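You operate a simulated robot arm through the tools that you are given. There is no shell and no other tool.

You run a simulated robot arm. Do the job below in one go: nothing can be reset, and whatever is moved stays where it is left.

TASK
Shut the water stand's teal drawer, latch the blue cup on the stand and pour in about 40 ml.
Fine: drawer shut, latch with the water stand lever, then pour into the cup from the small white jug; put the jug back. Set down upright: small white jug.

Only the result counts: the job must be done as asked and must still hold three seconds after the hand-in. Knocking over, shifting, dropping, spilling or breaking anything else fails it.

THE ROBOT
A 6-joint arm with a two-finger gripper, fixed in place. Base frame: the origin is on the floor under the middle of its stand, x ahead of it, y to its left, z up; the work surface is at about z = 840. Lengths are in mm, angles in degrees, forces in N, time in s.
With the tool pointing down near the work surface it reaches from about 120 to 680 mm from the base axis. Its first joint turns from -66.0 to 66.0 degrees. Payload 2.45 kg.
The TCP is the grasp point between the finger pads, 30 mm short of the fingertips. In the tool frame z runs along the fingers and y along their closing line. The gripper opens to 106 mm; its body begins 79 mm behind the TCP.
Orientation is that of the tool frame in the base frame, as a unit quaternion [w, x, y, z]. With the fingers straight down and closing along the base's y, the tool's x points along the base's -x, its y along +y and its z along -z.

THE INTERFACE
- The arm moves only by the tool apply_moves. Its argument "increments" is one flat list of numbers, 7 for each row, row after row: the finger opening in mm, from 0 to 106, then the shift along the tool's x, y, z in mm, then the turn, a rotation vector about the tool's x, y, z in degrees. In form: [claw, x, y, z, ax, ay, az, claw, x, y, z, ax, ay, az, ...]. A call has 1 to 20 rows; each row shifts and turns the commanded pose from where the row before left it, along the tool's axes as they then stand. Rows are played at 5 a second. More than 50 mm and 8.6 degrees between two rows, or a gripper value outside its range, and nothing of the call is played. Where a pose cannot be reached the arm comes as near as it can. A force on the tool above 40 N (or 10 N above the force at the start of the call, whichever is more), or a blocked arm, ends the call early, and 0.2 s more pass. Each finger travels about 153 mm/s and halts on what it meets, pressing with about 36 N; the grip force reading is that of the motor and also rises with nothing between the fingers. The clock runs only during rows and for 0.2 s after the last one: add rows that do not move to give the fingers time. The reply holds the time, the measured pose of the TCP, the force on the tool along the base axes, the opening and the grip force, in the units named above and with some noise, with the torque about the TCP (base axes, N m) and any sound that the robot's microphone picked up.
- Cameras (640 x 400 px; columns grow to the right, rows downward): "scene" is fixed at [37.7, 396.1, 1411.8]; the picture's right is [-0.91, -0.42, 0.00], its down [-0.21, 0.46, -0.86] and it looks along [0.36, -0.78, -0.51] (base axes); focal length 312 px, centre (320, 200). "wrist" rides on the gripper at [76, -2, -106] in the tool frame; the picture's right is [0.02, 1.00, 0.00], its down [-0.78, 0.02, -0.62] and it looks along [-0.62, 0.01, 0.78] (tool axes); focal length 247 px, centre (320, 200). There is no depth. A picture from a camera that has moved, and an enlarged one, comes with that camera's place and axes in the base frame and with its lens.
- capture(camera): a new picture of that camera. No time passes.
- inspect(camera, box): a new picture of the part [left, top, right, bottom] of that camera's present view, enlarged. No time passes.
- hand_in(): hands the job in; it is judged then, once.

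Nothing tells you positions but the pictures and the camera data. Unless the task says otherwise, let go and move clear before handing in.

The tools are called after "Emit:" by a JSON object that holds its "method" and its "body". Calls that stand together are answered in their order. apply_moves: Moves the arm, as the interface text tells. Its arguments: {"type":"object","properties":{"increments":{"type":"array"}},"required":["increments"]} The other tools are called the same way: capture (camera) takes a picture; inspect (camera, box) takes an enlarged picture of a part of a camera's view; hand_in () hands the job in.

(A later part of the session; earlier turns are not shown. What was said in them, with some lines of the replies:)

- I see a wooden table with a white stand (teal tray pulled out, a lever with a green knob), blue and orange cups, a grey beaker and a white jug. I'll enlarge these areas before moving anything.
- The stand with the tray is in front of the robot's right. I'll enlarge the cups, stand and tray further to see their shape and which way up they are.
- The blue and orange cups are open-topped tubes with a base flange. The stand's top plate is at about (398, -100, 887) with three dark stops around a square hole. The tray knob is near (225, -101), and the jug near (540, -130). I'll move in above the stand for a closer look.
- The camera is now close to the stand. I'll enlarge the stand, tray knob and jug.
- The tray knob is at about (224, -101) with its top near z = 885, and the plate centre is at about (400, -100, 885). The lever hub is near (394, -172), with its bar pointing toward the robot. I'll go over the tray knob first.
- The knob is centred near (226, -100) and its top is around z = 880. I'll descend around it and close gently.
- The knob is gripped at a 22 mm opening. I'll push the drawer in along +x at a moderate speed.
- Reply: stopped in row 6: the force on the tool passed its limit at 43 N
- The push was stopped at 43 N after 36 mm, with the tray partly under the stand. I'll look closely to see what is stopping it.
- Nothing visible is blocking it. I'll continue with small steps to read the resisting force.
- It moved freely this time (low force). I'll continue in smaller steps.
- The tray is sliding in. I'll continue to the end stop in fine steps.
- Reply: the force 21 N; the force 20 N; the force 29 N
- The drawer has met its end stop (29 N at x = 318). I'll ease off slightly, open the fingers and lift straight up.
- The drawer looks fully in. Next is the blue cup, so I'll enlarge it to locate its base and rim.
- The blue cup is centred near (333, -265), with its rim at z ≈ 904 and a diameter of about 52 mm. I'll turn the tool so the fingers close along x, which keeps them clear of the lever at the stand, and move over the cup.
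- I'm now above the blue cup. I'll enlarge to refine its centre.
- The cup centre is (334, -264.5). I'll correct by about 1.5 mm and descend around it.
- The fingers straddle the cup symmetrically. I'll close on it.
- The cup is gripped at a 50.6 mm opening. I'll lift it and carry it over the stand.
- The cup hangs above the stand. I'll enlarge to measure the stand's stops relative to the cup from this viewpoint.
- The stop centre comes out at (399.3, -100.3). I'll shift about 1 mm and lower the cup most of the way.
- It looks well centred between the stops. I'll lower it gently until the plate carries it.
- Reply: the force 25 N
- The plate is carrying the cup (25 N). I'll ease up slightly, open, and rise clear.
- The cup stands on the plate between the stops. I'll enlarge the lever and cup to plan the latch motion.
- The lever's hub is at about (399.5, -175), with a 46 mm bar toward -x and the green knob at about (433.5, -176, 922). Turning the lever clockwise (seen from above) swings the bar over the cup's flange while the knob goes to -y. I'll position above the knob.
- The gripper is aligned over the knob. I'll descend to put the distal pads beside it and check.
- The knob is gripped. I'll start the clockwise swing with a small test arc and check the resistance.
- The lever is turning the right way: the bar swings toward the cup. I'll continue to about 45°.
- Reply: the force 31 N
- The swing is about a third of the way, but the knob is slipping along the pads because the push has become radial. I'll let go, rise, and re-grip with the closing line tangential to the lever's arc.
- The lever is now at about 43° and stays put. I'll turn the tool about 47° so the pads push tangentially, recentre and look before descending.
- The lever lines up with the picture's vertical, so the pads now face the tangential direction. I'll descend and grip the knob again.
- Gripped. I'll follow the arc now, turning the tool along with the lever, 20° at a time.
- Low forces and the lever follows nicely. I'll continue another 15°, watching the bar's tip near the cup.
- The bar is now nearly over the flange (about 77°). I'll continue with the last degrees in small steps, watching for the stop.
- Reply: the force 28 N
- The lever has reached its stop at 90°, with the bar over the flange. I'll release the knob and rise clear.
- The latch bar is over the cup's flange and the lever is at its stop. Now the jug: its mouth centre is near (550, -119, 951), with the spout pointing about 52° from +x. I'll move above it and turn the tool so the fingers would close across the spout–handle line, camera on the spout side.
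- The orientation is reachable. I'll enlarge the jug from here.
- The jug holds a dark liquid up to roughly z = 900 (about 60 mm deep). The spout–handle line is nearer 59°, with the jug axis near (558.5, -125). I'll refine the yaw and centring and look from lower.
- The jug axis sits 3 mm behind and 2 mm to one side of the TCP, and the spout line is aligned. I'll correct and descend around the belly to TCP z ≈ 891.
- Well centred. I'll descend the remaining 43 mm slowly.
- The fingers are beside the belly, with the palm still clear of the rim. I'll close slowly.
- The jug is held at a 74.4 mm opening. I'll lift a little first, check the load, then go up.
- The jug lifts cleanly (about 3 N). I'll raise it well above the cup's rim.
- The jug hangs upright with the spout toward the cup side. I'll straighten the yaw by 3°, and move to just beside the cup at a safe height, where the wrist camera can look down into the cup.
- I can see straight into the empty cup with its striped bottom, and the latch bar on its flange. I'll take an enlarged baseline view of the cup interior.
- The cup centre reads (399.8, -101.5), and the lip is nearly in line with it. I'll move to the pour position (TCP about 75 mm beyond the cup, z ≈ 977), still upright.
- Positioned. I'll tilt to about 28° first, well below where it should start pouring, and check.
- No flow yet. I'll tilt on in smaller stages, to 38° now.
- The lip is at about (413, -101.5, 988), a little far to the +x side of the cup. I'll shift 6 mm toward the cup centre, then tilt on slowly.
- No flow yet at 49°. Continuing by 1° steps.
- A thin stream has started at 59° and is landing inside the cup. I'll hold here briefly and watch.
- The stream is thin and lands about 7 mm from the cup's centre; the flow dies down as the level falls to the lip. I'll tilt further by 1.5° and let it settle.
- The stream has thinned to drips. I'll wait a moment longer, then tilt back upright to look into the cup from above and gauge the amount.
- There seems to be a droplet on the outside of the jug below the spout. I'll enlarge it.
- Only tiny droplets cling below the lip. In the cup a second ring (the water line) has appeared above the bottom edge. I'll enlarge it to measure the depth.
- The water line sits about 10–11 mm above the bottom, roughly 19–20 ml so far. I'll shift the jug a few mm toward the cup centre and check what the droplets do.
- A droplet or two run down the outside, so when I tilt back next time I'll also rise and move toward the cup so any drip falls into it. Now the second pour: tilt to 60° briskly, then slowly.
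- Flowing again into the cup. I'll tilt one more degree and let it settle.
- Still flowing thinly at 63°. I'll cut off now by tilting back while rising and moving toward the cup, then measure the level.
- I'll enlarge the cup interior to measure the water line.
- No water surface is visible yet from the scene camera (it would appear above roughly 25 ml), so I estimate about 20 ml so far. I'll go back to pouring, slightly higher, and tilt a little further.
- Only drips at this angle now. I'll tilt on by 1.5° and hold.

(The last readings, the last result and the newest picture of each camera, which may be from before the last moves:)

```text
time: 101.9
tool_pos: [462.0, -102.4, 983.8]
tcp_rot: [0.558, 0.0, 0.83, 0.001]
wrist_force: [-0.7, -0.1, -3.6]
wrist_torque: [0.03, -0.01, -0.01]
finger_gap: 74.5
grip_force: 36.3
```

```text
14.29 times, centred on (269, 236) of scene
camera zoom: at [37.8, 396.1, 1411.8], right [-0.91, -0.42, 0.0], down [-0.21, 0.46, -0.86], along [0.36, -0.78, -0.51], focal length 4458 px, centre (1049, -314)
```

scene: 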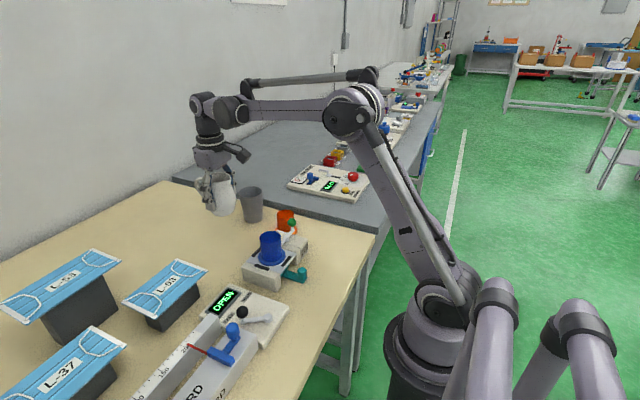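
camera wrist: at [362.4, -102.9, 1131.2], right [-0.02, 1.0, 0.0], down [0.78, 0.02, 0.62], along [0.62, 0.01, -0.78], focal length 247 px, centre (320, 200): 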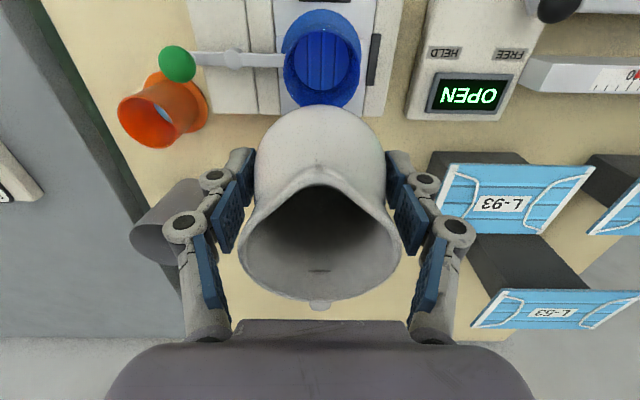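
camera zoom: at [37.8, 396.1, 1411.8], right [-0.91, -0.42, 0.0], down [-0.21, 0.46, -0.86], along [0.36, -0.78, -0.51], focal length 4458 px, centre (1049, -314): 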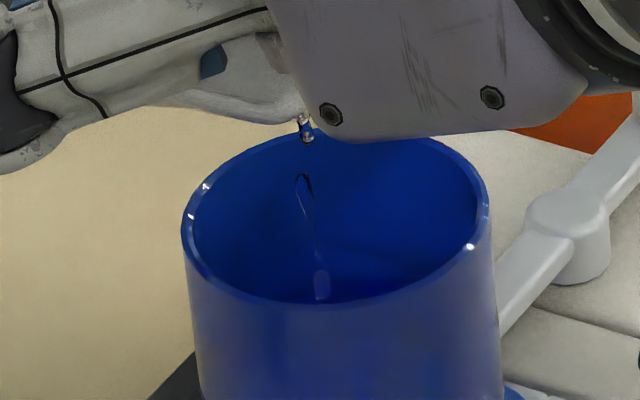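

I'll cut off here and check the level again, tilting back over the cup as before.

Emit:
{"method": "apply_moves", "body": {"increments": [66, 0, 0, 0, 0, 5, 0, 66, 0, 0, 0, 0, 5, 0, 66, 0, 0, 0, 0, 5, 0, 66, -1.55, 0, -3.92, 0, 5, 0, 66, -1.2, 0, -4.04, 0, 5, 0, 66, -0.85, 0, -4.13, 0, 5, 0, 66, -0.48, 0, -4.19, 0, 5, 0, 66, -0.11, 0, -4.22, 0, 5, 0, 66, 0.25, 0, -4.21, 0, 5, 0, 66, 0.62, 0, -4.17, 0, 5, 0, 66, 0.98, 0, -4.1, 0, 5, 0, 66, 1.33, 0, -4.0, 0, 5, 0, 66, 1.68, 0, -3.87, 0, 5, 0, 66, 2.01, 0, -3.71, 0, 2.8, 0]}}

Emit:
{"method": "inspect", "body": {"camera": "wrist", "box": [270, 0, 370, 110]}}

Emit:
{"method": "inspect", "body": {"camera": "wrist", "box": [295, 70, 345, 110]}}

Emit:
{"method": "inspect", "body": {"camera": "scene", "box": [253, 222, 285, 250]}}

Emit:
{"method": "inspect", "body": {"camera": "scene", "box": [210, 170, 320, 300]}}

```text
time: 104.9
tool_pos: [438.8, -101.9, 1023.3]
tcp_rot: [0.0, 0.0, 1.0, 0.0]
wrist_force: [-0.7, 0.8, -3.2]
wrist_torque: [0.05, 0.0, -0.03]
finger_gap: 74.3
grip_force: 35.9
```

```text
3.64 times, centred on (320, 55) of wrist
camera zoom: at [363.2, -103.1, 1131.2], right [-0.02, 1.0, 0.0], down [0.78, 0.02, 0.62], along [0.62, 0.01, -0.78], focal length 898 px, centre (320, 727)
```

zoom: 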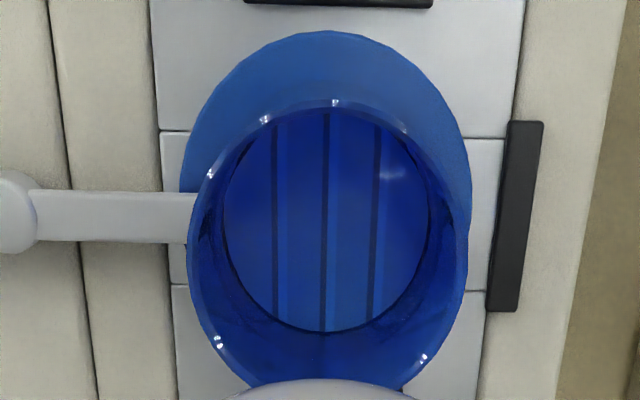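

```text
10.00 times, centred on (320, 90) of wrist
camera zoom: at [363.2, -103.1, 1131.2], right [-0.02, 1.0, 0.0], down [0.78, 0.02, 0.62], along [0.62, 0.01, -0.78], focal length 2470 px, centre (320, 1300)
```

zoom: 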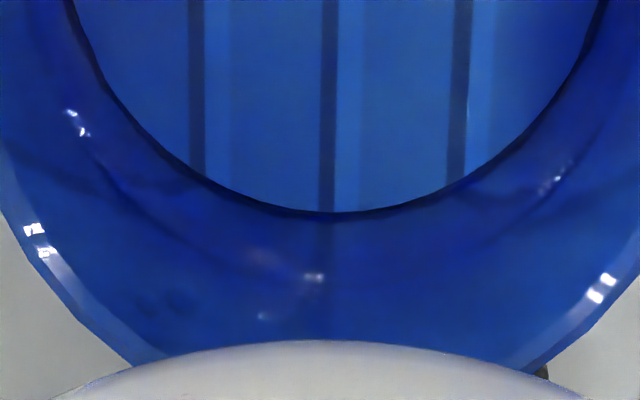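

```text
14.29 times, centred on (269, 236) of scene
camera zoom: at [37.8, 396.1, 1411.8], right [-0.91, -0.42, 0.0], down [-0.21, 0.46, -0.86], along [0.36, -0.78, -0.51], focal length 4458 px, centre (1049, -314)
```

zoom: 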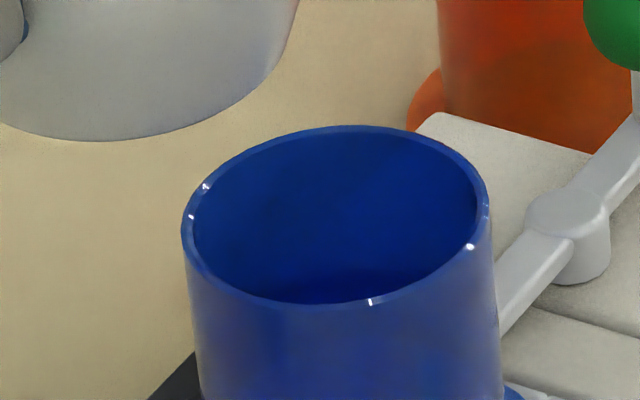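

```text
3.08 times, centred on (265, 235) of scene
camera zoom: at [37.8, 396.1, 1411.8], right [-0.91, -0.42, 0.0], down [-0.21, 0.46, -0.86], along [0.36, -0.78, -0.51], focal length 960 px, centre (489, 92)
```

zoom: 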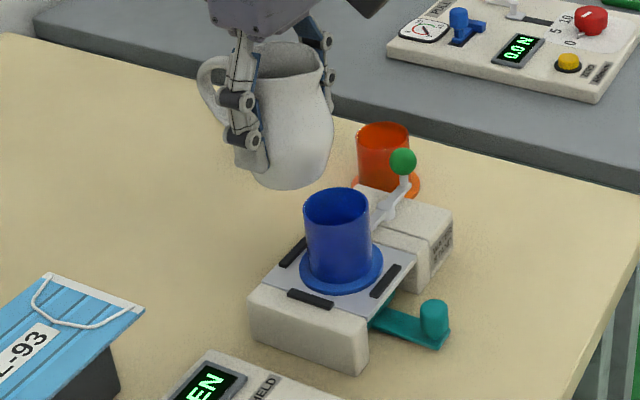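

The water line has clearly risen. I'll measure it more carefully from both cameras.

Emit:
{"method": "inspect", "body": {"camera": "wrist", "box": [275, 45, 325, 85]}}

Emit:
{"method": "inspect", "body": {"camera": "wrist", "box": [320, 45, 370, 85]}}

Emit:
{"method": "inspect", "body": {"camera": "scene", "box": [259, 229, 279, 245]}}

Emit:
{"method": "inspect", "body": {"camera": "wrist", "box": [300, 80, 340, 105]}}

```text
10.00 times, centred on (300, 65) of wrist
camera zoom: at [363.2, -103.1, 1131.2], right [-0.02, 1.0, 0.0], down [0.78, 0.02, 0.62], along [0.62, 0.01, -0.78], focal length 2470 px, centre (520, 1550)
```

zoom: 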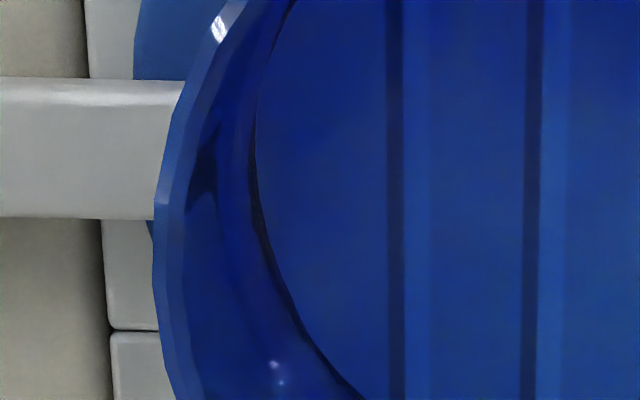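

```text
10.00 times, centred on (345, 65) of wrist
camera zoom: at [363.2, -103.1, 1131.2], right [-0.02, 1.0, 0.0], down [0.78, 0.02, 0.62], along [0.62, 0.01, -0.78], focal length 2470 px, centre (70, 1550)
```

zoom: 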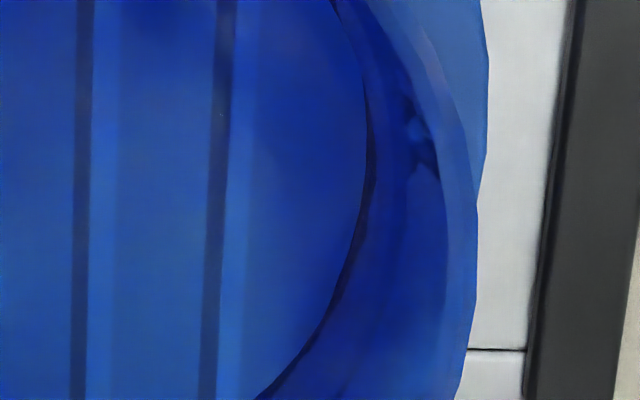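

```text
16.00 times, centred on (269, 237) of scene
camera zoom: at [37.8, 396.1, 1411.8], right [-0.91, -0.42, 0.0], down [-0.21, 0.46, -0.86], along [0.36, -0.78, -0.51], focal length 4993 px, centre (1136, -392)
```

zoom: 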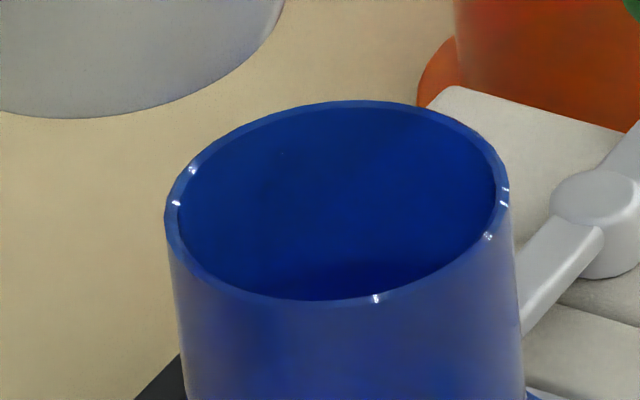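

```text
16.00 times, centred on (320, 92) of wrist
camera zoom: at [363.2, -103.1, 1131.2], right [-0.02, 1.0, 0.0], down [0.78, 0.02, 0.62], along [0.62, 0.01, -0.78], focal length 3952 px, centre (320, 1920)
```

zoom: 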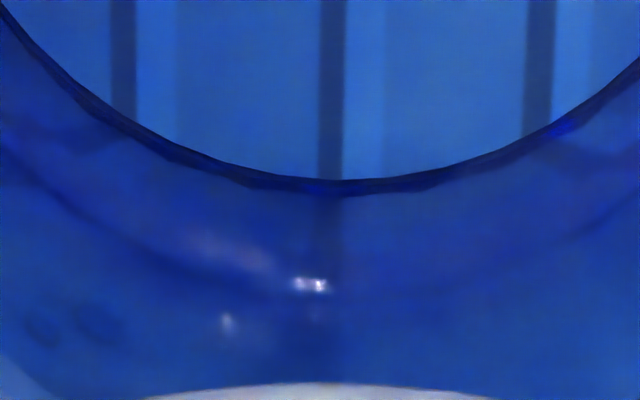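

Emit:
{"method": "inspect", "body": {"camera": "scene", "box": [263, 234, 276, 242]}}

Emit:
{"method": "inspect", "body": {"camera": "wrist", "box": [305, 86, 330, 102]}}

Emit:
{"method": "inspect", "body": {"camera": "wrist", "box": [288, 70, 313, 95]}}

```text
16.00 times, centred on (270, 238) of scene
camera zoom: at [37.8, 396.1, 1411.8], right [-0.91, -0.42, 0.0], down [-0.21, 0.46, -0.86], along [0.36, -0.78, -0.51], focal length 4993 px, centre (1128, -408)
```

zoom: 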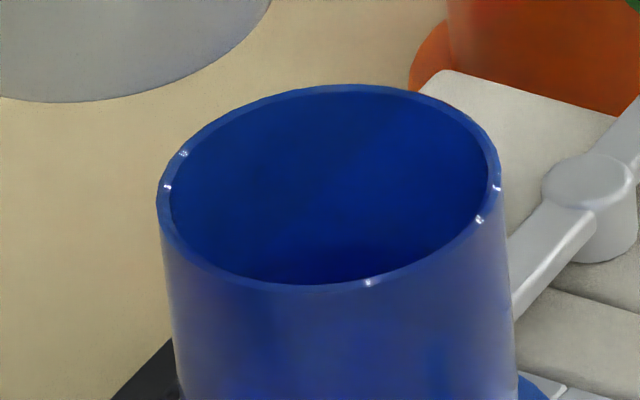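

```text
16.00 times, centred on (318, 94) of wrist
camera zoom: at [363.2, -103.1, 1131.2], right [-0.02, 1.0, 0.0], down [0.78, 0.02, 0.62], along [0.62, 0.01, -0.78], focal length 3952 px, centre (360, 1896)
```

zoom: 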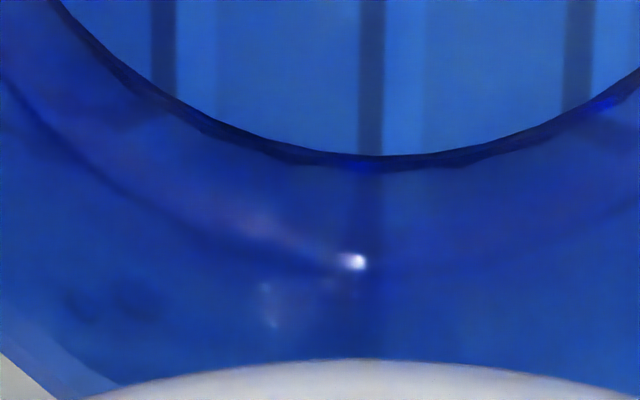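

```text
16.00 times, centred on (300, 82) of wrist
camera zoom: at [363.2, -103.1, 1131.2], right [-0.02, 1.0, 0.0], down [0.78, 0.02, 0.62], along [0.62, 0.01, -0.78], focal length 3952 px, centre (632, 2080)
```

zoom: 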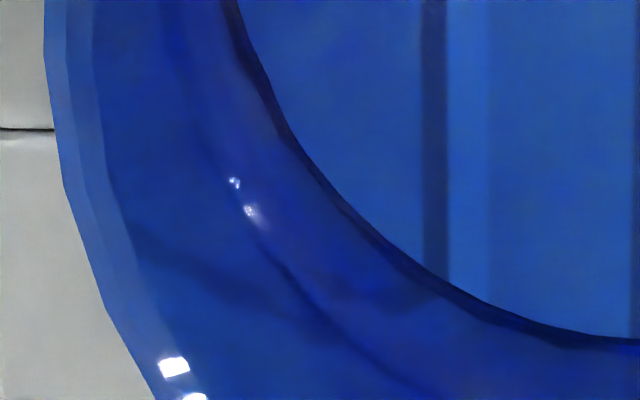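

The water line reads about z = 920–922, some 25 mm above the cup's bottom: roughly 43–48 ml by this estimate, so I won't pour more. I'll let any last drops fall into the cup for a moment and look again.

Emit:
{"method": "apply_moves", "body": {"increments": [66, 0, 0, 0, 0, 0, 0, 66, 0, 0, 0, 0, 0, 0, 66, 0, 0, 0, 0, 0, 0, 66, 0, 0, 0, 0, 0, 0, 66, 0, 0, 0, 0, 0, 0, 66, 0, 0, 0, 0, 0, 0]}}

Emit:
{"method": "inspect", "body": {"camera": "wrist", "box": [265, 20, 375, 200]}}

Emit:
{"method": "inspect", "body": {"camera": "wrist", "box": [300, 80, 340, 105]}}

Emit:
{"method": "inspect", "body": {"camera": "scene", "box": [225, 215, 315, 295]}}

```text
time: 106.3
tool_pos: [438.8, -101.8, 1023.6]
tcp_rot: [0.0, 0.0, 1.0, 0.001]
wrist_force: [0.2, 0.0, -3.0]
wrist_torque: [0.01, -0.01, -0.01]
finger_gap: 74.3
grip_force: 35.6
```

```text
2.22 times, centred on (320, 110) of wrist
camera zoom: at [363.0, -103.0, 1131.0], right [-0.02, 1.0, 0.0], down [0.78, 0.02, 0.62], along [0.62, 0.01, -0.78], focal length 549 px, centre (320, 400)
```

zoom: 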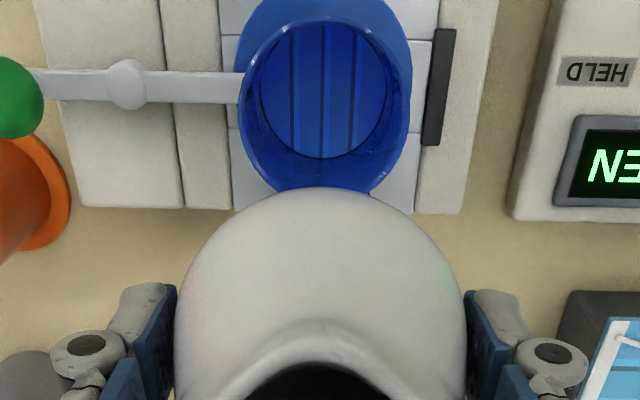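

```text
16.00 times, centred on (320, 92) of wrist
camera zoom: at [363.0, -103.0, 1131.0], right [-0.02, 1.0, 0.0], down [0.78, 0.02, 0.62], along [0.62, 0.01, -0.78], focal length 3952 px, centre (320, 1920)
```

zoom: 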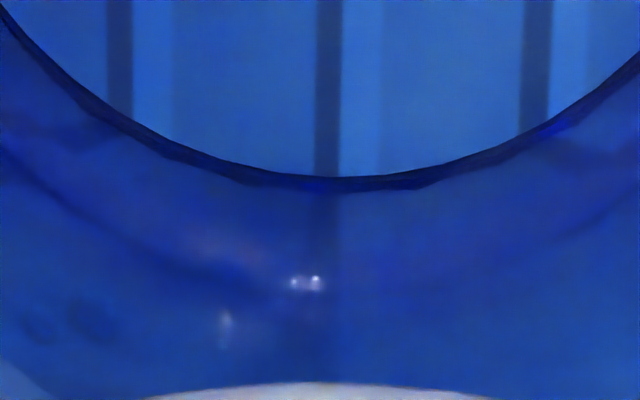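

```text
5.00 times, centred on (270, 255) of scene
camera zoom: at [37.8, 396.1, 1411.8], right [-0.91, -0.42, 0.0], down [-0.21, 0.46, -0.86], along [0.36, -0.78, -0.51], focal length 1560 px, centre (570, -75)
```

zoom: 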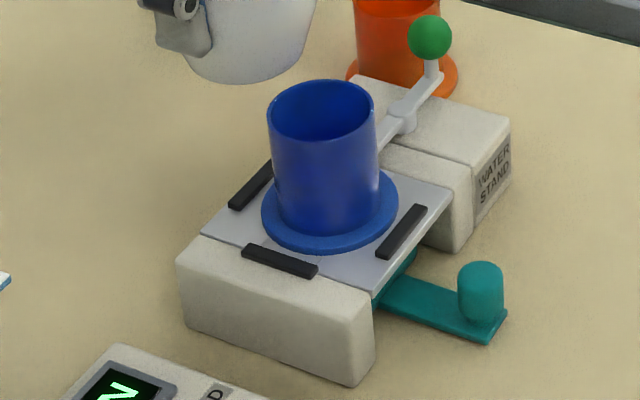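

The jug's front is clean and the table looks dry. I'll carry the jug back to its original place.

Emit:
{"method": "apply_moves", "body": {"increments": [66, -5, -1.1, 0, 0, 0, 0, 66, -9, -2, 0, 0, 0, 0, 66, -10, -2.2, 0, 0, 0, 0, 66, -10, -2.2, 0, 0, 0, 0, 66, -10, -2.2, 0, 0, 0, 0, 66, -10, -2.2, 0, 0, 0, 0, 66, -10, -2.2, 0, 0, 0, 0, 66, -10, -2.2, 0, 0, 0, 0, 66, -10, -2.2, 0, 0, 0, 0, 66, -10, -2.2, 0, 0, 0, 0, 66, -10, -2.2, 0, 0, 0, 0, 66, -10, -2.2, 0, 0, 0, 0, 66, -6.3, -1.4, 0, 0, 0, 0, 66, 0, 0, 0, 0, 0, 0]}}

Emit:
{"method": "apply_moves", "body": {"increments": [66, 0, 0, 0, 0, 0, 4, 66, 0, 0, 0, 0, 0, 6, 66, 0, 0, 0, 0, 0, 6, 66, 0, 0, 0, 0, 0, 6, 66, 0, 0, 0, 0, 0, 6, 66, 0, 0, 0, 0, 0, 6, 66, 0, 0, 0, 0, 0, 6, 66, 0, 0, 0, 0, 0, 6, 66, 0, 0, 0, 0, 0, 6, 66, 0, 0, 0, 0, 0, 6, 66, 0, 0, 0, 0, 0, 6, 66, 0, 0, 0, 0, 0, 6, 66, 0, 0, 0, 0, 0, 6, 66, 0, 0, 0, 0, 0, 6, 66, 0, 0, 0, 0, 0, 6, 66, 0, 0, 0, 0, 0, 6, 66, 0, 0, 0, 0, 0, 6, 66, 0, 0, 0, 0, 0, 6, 66, 0, 0, 0, 0, 0, 6, 66, 0, 0, 0, 0, 0, 6]}}

Emit:
{"method": "apply_moves", "body": {"increments": [66, 0, 0, 0, 0, 0, 3, 66, 0, 0, 0, 0, 0, 0, 66, 0, 0, 0, 0, 0, 0]}}

Emit:
{"method": "capture", "body": {"camera": "wrist"}}

Emit:
{"method": "capture", "body": {"camera": "scene"}}

```text
time: 109.3
tool_pos: [558.2, -128.2, 1023.8]
tcp_rot: [0.0, 0.0, 1.0, 0.001]
wrist_force: [-0.4, 0.7, -3.8]
wrist_torque: [0.04, 0.02, 0.0]
finger_gap: 74.2
grip_force: 35.5
```

```text
time: 113.5
tool_pos: [558.6, -129.3, 1022.5]
tcp_rot: [0.0, 0.857, 0.515, 0.001]
wrist_force: [0.0, -0.1, -3.2]
wrist_torque: [0.0, 0.02, -0.04]
finger_gap: 74.1
grip_force: 36.3
```

```text
time: 114.3
tool_pos: [558.8, -127.8, 1022.5]
tcp_rot: [0.0, 0.87, 0.492, 0.001]
wrist_force: [0.0, -0.9, -3.8]
wrist_torque: [0.01, 0.02, 0.03]
finger_gap: 74.4
grip_force: 36.1
```

```text
taken
camera wrist: at [597.4, -61.5, 1131.4], right [0.87, -0.5, 0.0], down [-0.39, -0.68, 0.62], along [-0.31, -0.54, -0.78], focal length 247 px, centre (320, 200)
```

wrist: 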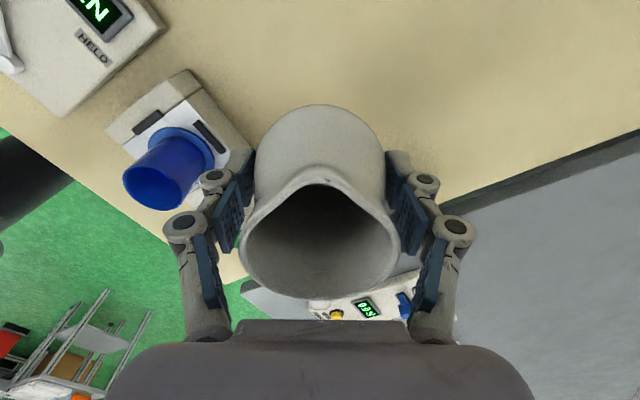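

```text
taken
```

scene: 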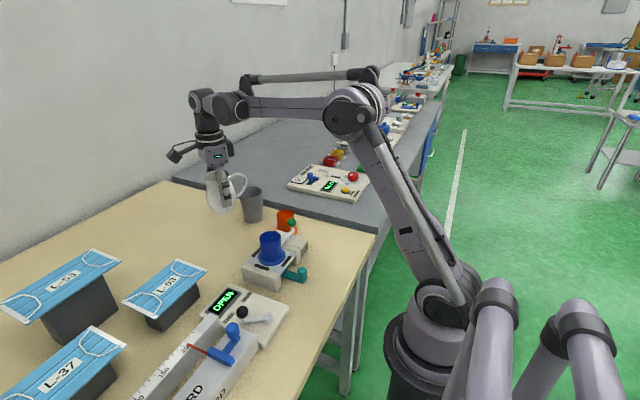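

The pose matches the original grasp within a fraction of a millimetre. I'll lower the jug to just above the table.

Emit:
{"method": "apply_moves", "body": {"increments": [66, 0, 0, 6, 0, 0, 0, 66, 0, 0, 12, 0, 0, 0, 66, 0, 0, 12, 0, 0, 0, 66, 0, 0, 12, 0, 0, 0, 66, 0, 0, 12, 0, 0, 0, 66, 0, 0, 12, 0, 0, 0, 66, 0, 0, 12, 0, 0, 0, 66, 0, 0, 12, 0, 0, 0, 66, 0, 0, 12, 0, 0, 0, 66, 0, 0, 12, 0, 0, 0, 66, 0, 0, 8, 0, 0, 0, 66, 0, 0, 5, 0, 0, 0, 66, 0, 0, 2, 0, 0, 0, 66, 0, 0, 0, 0, 0, 0]}}

Emit:
{"method": "inspect", "body": {"camera": "scene", "box": [190, 170, 290, 270]}}

```text
time: 117.3
tool_pos: [558.6, -129.0, 894.7]
tcp_rot: [-0.001, 0.871, 0.492, 0.001]
wrist_force: [-0.5, 0.6, -3.4]
wrist_torque: [0.0, -0.03, -0.02]
finger_gap: 74.2
grip_force: 35.9
```

```text
4.00 times, centred on (240, 220) of scene
camera zoom: at [37.8, 396.1, 1411.8], right [-0.91, -0.42, 0.0], down [-0.21, 0.46, -0.86], along [0.36, -0.78, -0.51], focal length 1248 px, centre (640, 120)
```

zoom: 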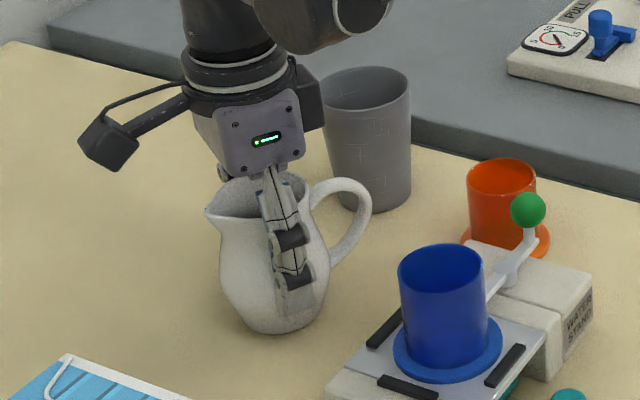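

Almost on the table. I'll lower in sub-millimetre steps until the table carries it.

Emit:
{"method": "apply_moves", "body": {"increments": [66, 0, 0, 0.8, 0, 0, 0, 66, 0, 0, 0.7, 0, 0, 0]}}

Emit:
{"method": "apply_moves", "body": {"increments": [66, 0, 0, 0.5, 0, 0, 0, 66, 0, 0, 0.3, 0, 0, 0]}}

```text
time: 117.9
tool_pos: [559.4, -128.6, 894.8]
tcp_rot: [-0.001, 0.87, 0.492, 0.001]
wrist_force: [2.3, -0.4, 12.3]
wrist_torque: [0.1, 0.14, -0.04]
finger_gap: 74.4
grip_force: 36.0
```

```text
time: 118.5
tool_pos: [558.6, -128.3, 893.0]
tcp_rot: [0.0, 0.871, 0.491, 0.001]
wrist_force: [4.0, -2.5, 18.0]
wrist_torque: [-0.07, -0.11, -0.02]
finger_gap: 74.5
grip_force: 36.1
```

The table carries the jug. I'll ease off and open the fingers slowly.

Emit:
{"method": "apply_moves", "body": {"increments": [66, 0, 0, -0.5, 0, 0, 0, 72, 0, 0, 0, 0, 0, 0, 76, 0, 0, 0, 0, 0, 0, 82, 0, 0, 0, 0, 0, 0, 94, 0, 0, 0, 0, 0, 0, 106, 0, 0, 0, 0, 0, 0, 106, 0, 0, 0, 0, 0, 0]}}

Emit:
{"method": "capture", "body": {"camera": "wrist"}}

Emit:
{"method": "inspect", "body": {"camera": "scene", "box": [190, 170, 290, 270]}}

```text
time: 120.1
tool_pos: [559.3, -128.4, 893.5]
tcp_rot: [0.0, 0.87, 0.492, 0.001]
wrist_force: [-0.4, 0.3, 0.6]
wrist_torque: [0.0, -0.02, 0.02]
finger_gap: 106.0
grip_force: 0.0
```

```text
taken
camera wrist: at [597.4, -61.1, 1000.3], right [0.87, -0.5, 0.0], down [-0.39, -0.68, 0.62], along [-0.31, -0.54, -0.78], focal length 247 px, centre (320, 200)
```

wrist: 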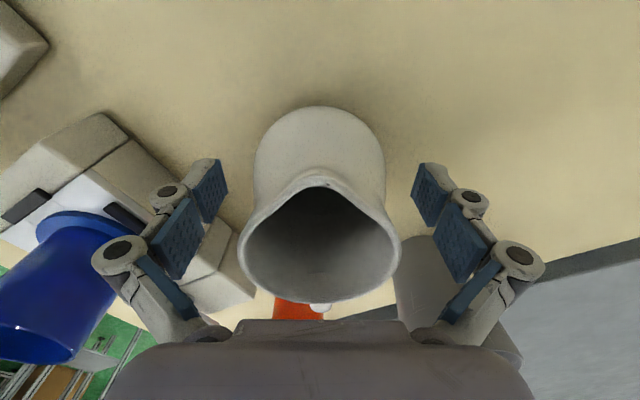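

```text
4.00 times, centred on (240, 220) of scene
camera zoom: at [37.7, 396.1, 1411.8], right [-0.91, -0.42, 0.0], down [-0.21, 0.46, -0.86], along [0.36, -0.78, -0.51], focal length 1248 px, centre (640, 120)
```

zoom: 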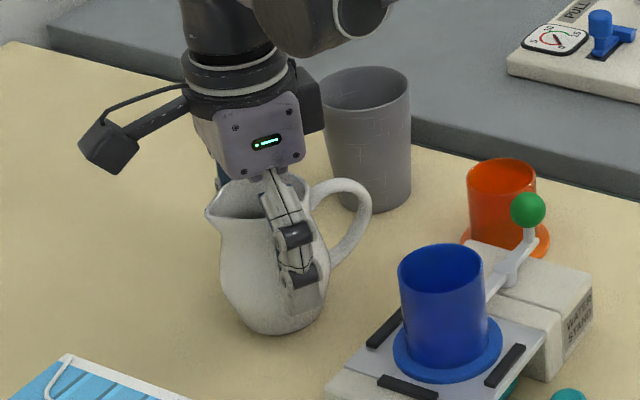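

The jug stands upright, released. I'll rise straight up and look at the jug and stand.

Emit:
{"method": "apply_moves", "body": {"increments": [106, 0, 0, -15, 0, 0, 0, 106, 0, 0, -30, 0, 0, 0, 106, 0, 0, -40, 0, 0, 0, 106, 0, 0, -40, 0, 0, 0, 106, 0, 0, -40, 0, 0, 0, 106, 0, 0, -17, 0, 0, 0, 106, 0, 0, 0, 0, 0, 0]}}

Emit:
{"method": "capture", "body": {"camera": "wrist"}}

Emit:
{"method": "inspect", "body": {"camera": "wrist", "box": [270, 40, 370, 170]}}

Emit:
{"method": "inspect", "body": {"camera": "scene", "box": [190, 170, 330, 310]}}

```text
time: 121.7
tool_pos: [559.2, -128.7, 1077.2]
tcp_rot: [0.0, 0.87, 0.492, 0.0]
wrist_force: [-0.1, 0.1, 0.3]
wrist_torque: [0.0, 0.03, 0.03]
finger_gap: 106.2
grip_force: 0.0
```

```text
taken
camera wrist: at [597.9, -61.3, 1183.4], right [0.87, -0.5, 0.0], down [-0.39, -0.68, 0.62], along [-0.31, -0.54, -0.78], focal length 247 px, centre (320, 200)
```

wrist: 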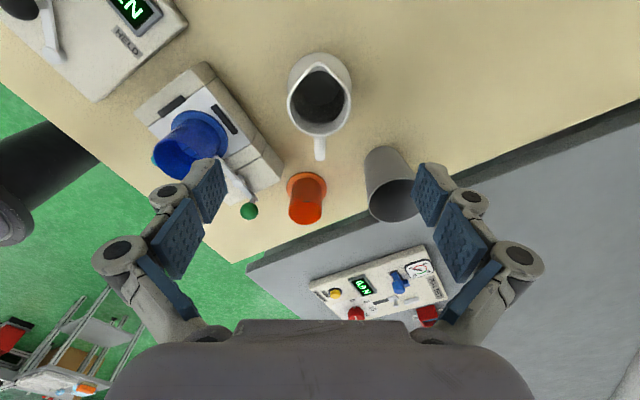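

```text
3.08 times, centred on (320, 105) of wrist
camera zoom: at [597.9, -61.3, 1183.4], right [0.87, -0.5, 0.0], down [-0.39, -0.68, 0.62], along [-0.31, -0.54, -0.78], focal length 760 px, centre (320, 492)
```

zoom: 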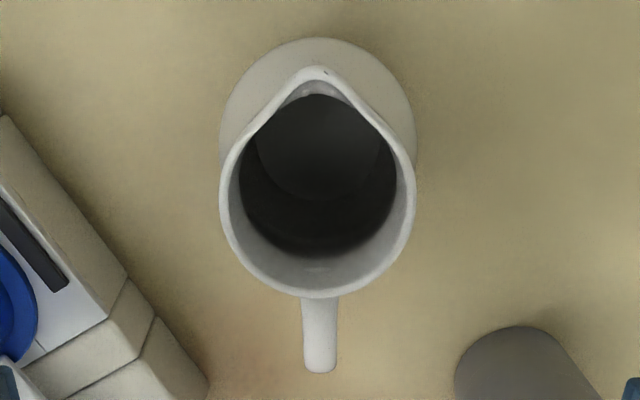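

```text
2.86 times, centred on (260, 240) of scene
camera zoom: at [37.7, 396.1, 1411.8], right [-0.91, -0.42, 0.0], down [-0.21, 0.46, -0.86], along [0.36, -0.78, -0.51], focal length 892 px, centre (491, 86)
```

zoom: 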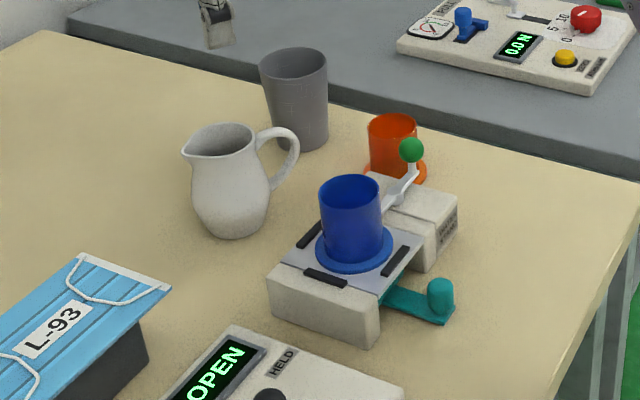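

The jug is back in its place and the table looks dry. With the hand free, I'll view the cup at about 45° to measure the water line properly.

Emit:
{"method": "apply_moves", "body": {"increments": [80, 0, 0, 0, 0, 0, -8, 80, 0, 0, 0, 0, 0, -8, 80, 0, 0, 0, 0, 0, -8, 80, 0, 0, 0, 0, 0, -8, 80, 0, 0, 0, 0, 0, -8, 80, 0, 0, 0, 0, 0, -8, 80, 0, 0, 0, 0, 0, -8, 80, 0, 0, 0, 0, 0, -8, 80, 0, 0, 0, 0, 0, -8, 80, 0, 0, 0, 0, 0, -8, 80, 0, 0, 0, 0, 0, -8, 80, 0, 0, 0, 0, 0, -8, 80, 0, 0, 0, 0, 0, -8, 80, 0, 0, 0, 0, 0, -8, 80, 0, 0, 0, 0, 0, -8, 80, 0, 0, 0, 0, 0, -1, 80, 0, 0, 0, 0, 0, 0]}}

Emit:
{"method": "apply_moves", "body": {"increments": [80, 39, 4.6, 0, 0, 0, 0, 80, 39, 4.6, 0, 0, 0, 0, 80, 39, 4.6, 0, 0, 0, 0, 80, 39, 4.6, 0, 0, 0, 0, 80, 39, 4.6, 0, 0, 0, 0, 80, 41, 4.5, 0, 0, 0, 0, 80, 0, 0, 35, 0, 0, 0, 80, 0, 0, 35, 0, 0, 0, 80, 0, 0, 30, 0, 0, 0, 80, 0, 0, 0, 0, 0, 0]}}

Emit:
{"method": "capture", "body": {"camera": "wrist"}}

```text
time: 125.3
tool_pos: [558.9, -128.2, 1074.8]
tcp_rot: [0.0, 0.0, 1.0, 0.001]
wrist_force: [-0.3, -0.5, 0.0]
wrist_torque: [0.02, 0.0, -0.01]
finger_gap: 80.2
grip_force: 0.1
```

```text
time: 127.5
tool_pos: [323.0, -99.9, 974.2]
tcp_rot: [0.0, -0.001, 1.0, 0.001]
wrist_force: [0.2, -0.3, 1.0]
wrist_torque: [0.0, 0.0, -0.01]
finger_gap: 79.6
grip_force: 0.1
```

```text
taken
camera wrist: at [247.1, -101.5, 1081.1], right [-0.02, 1.0, 0.0], down [0.78, 0.02, 0.62], along [0.62, 0.01, -0.78], focal length 247 px, centre (320, 200)
```

wrist: 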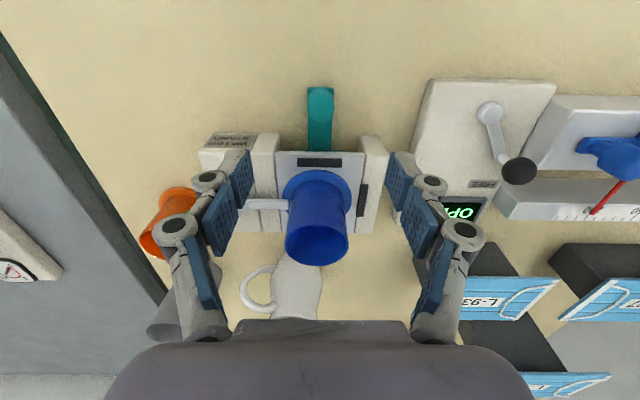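

Emit:
{"method": "inspect", "body": {"camera": "wrist", "box": [270, 160, 365, 275]}}

Emit:
{"method": "inspect", "body": {"camera": "wrist", "box": [297, 225, 337, 250]}}

Emit:
{"method": "inspect", "body": {"camera": "wrist", "box": [297, 242, 337, 267]}}

```text
3.48 times, centred on (318, 218) of wrist
camera zoom: at [247.1, -101.5, 1081.1], right [-0.02, 1.0, 0.0], down [0.78, 0.02, 0.62], along [0.62, 0.01, -0.78], focal length 859 px, centre (329, 139)
```

zoom: 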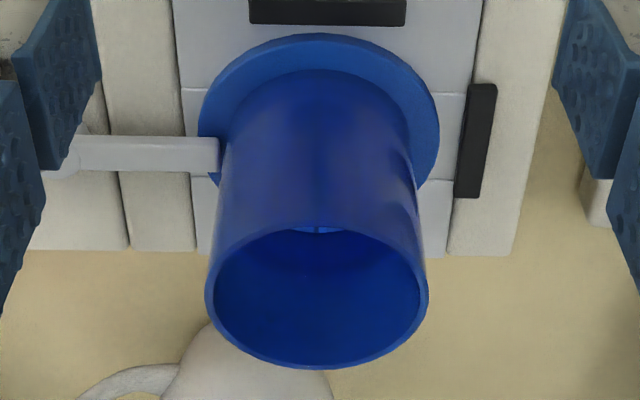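

```text
16.00 times, centred on (317, 238) of wrist
camera zoom: at [247.1, -101.5, 1081.1], right [-0.02, 1.0, 0.0], down [0.78, 0.02, 0.62], along [0.62, 0.01, -0.78], focal length 3952 px, centre (368, -400)
```

zoom: 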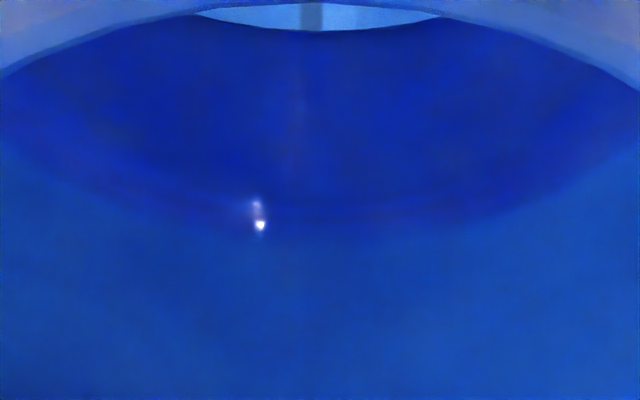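

```text
16.00 times, centred on (317, 254) of wrist
camera zoom: at [247.1, -101.5, 1081.1], right [-0.02, 1.0, 0.0], down [0.78, 0.02, 0.62], along [0.62, 0.01, -0.78], focal length 3952 px, centre (368, -672)
```

zoom: 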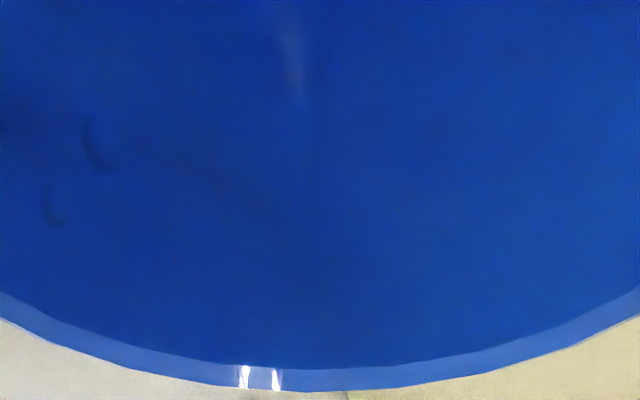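

The water line is now clear: z ≈ 919, about 24–25 mm above the cup's bottom, which is roughly 43–45 ml, close to the 40 ml asked. The bar is still over the flange and the drawer strip is in place. I'll move clear and take a last look.

Emit:
{"method": "apply_moves", "body": {"increments": [80, 0, 0, -30, 0, 0, 0, 80, 5, -10, -40, 0, 0, 0, 80, 5, -20, -40, 0, 0, 0, 80, 5, -25, -40, 0, 0, 0, 80, 5, -25, -40, 0, 0, 0, 80, 5, -25, -40, 0, 0, 0, 80, 5, -25, -30, 0, 0, 0, 80, 0, 0, 0, 0, 0, 0]}}

Emit:
{"method": "capture", "body": {"camera": "wrist"}}

Emit:
{"method": "inspect", "body": {"camera": "scene", "box": [190, 170, 360, 310]}}

Emit:
{"method": "inspect", "body": {"camera": "wrist", "box": [280, 20, 460, 230]}}

```text
time: 129.3
tool_pos: [292.4, -231.7, 1236.4]
tcp_rot: [-0.001, 0.0, 1.0, 0.001]
wrist_force: [0.2, -0.1, -1.1]
wrist_torque: [0.02, 0.02, -0.03]
finger_gap: 79.9
grip_force: 0.0
```

```text
taken
camera wrist: at [216.6, -233.4, 1342.6], right [-0.02, 1.0, 0.0], down [0.78, 0.02, 0.62], along [0.62, 0.01, -0.78], focal length 247 px, centre (320, 200)
```

wrist: 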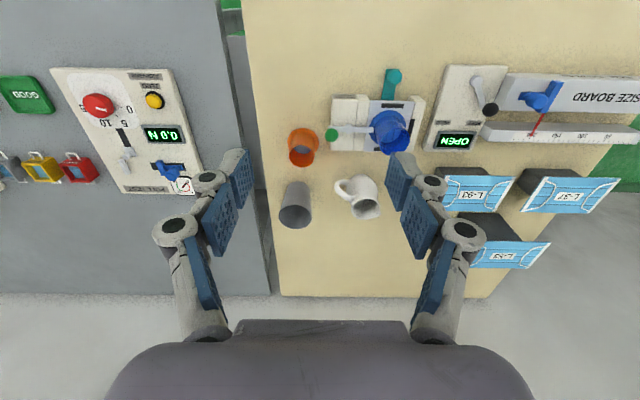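

```text
2.86 times, centred on (275, 240) of scene
camera zoom: at [37.7, 396.1, 1411.8], right [-0.91, -0.42, 0.0], down [-0.21, 0.46, -0.86], along [0.36, -0.78, -0.51], focal length 892 px, centre (449, 86)
```

zoom: 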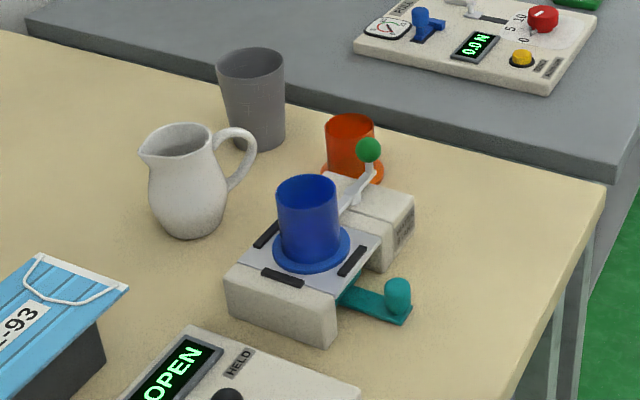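

```text
1.90 times, centred on (370, 125) of wrist
camera zoom: at [216.6, -233.4, 1342.6], right [-0.02, 1.0, 0.0], down [0.78, 0.02, 0.62], along [0.62, 0.01, -0.78], focal length 470 px, centre (225, 343)
```

zoom: 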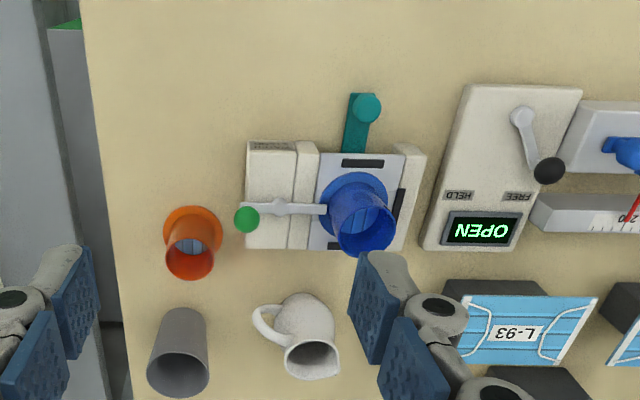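

The drawer is in, the lever bar is across the blue cup's flange, and the water is in the cup. The jug stands upright in its original place and the arm is clear. Handing in.

Emit:
{"method": "hand_in", "body": {}}

```text
The job is handed in.
```

I shut the teal drawer, latched the blue cup on the stand with the water stand lever and poured water into it. The jug is back upright in its original place, and I've handed the job in. No result has come back yet.

- **Amount:** I estimate 43–45 ml in the cup, a little over the 40 ml asked. That comes from the water line in the camera pictures; I had no direct measure.
- **Drips:** When I tilted the jug back after the first pour, a droplet or two ran down its outside and fell beside the cup, near the stand's far stop. After that I kept the jug over the cup while tilting back. I saw no water on the table or stand in the last pictures, though I had no close view of that side.
- **Drawer and latch:** I pushed the drawer to its end stop (29 N). I turned the lever to its stop at 90°, and its bar lies across the cup's flange.

Nothing else was moved or knocked over, and the gripper is open and clear of the table.
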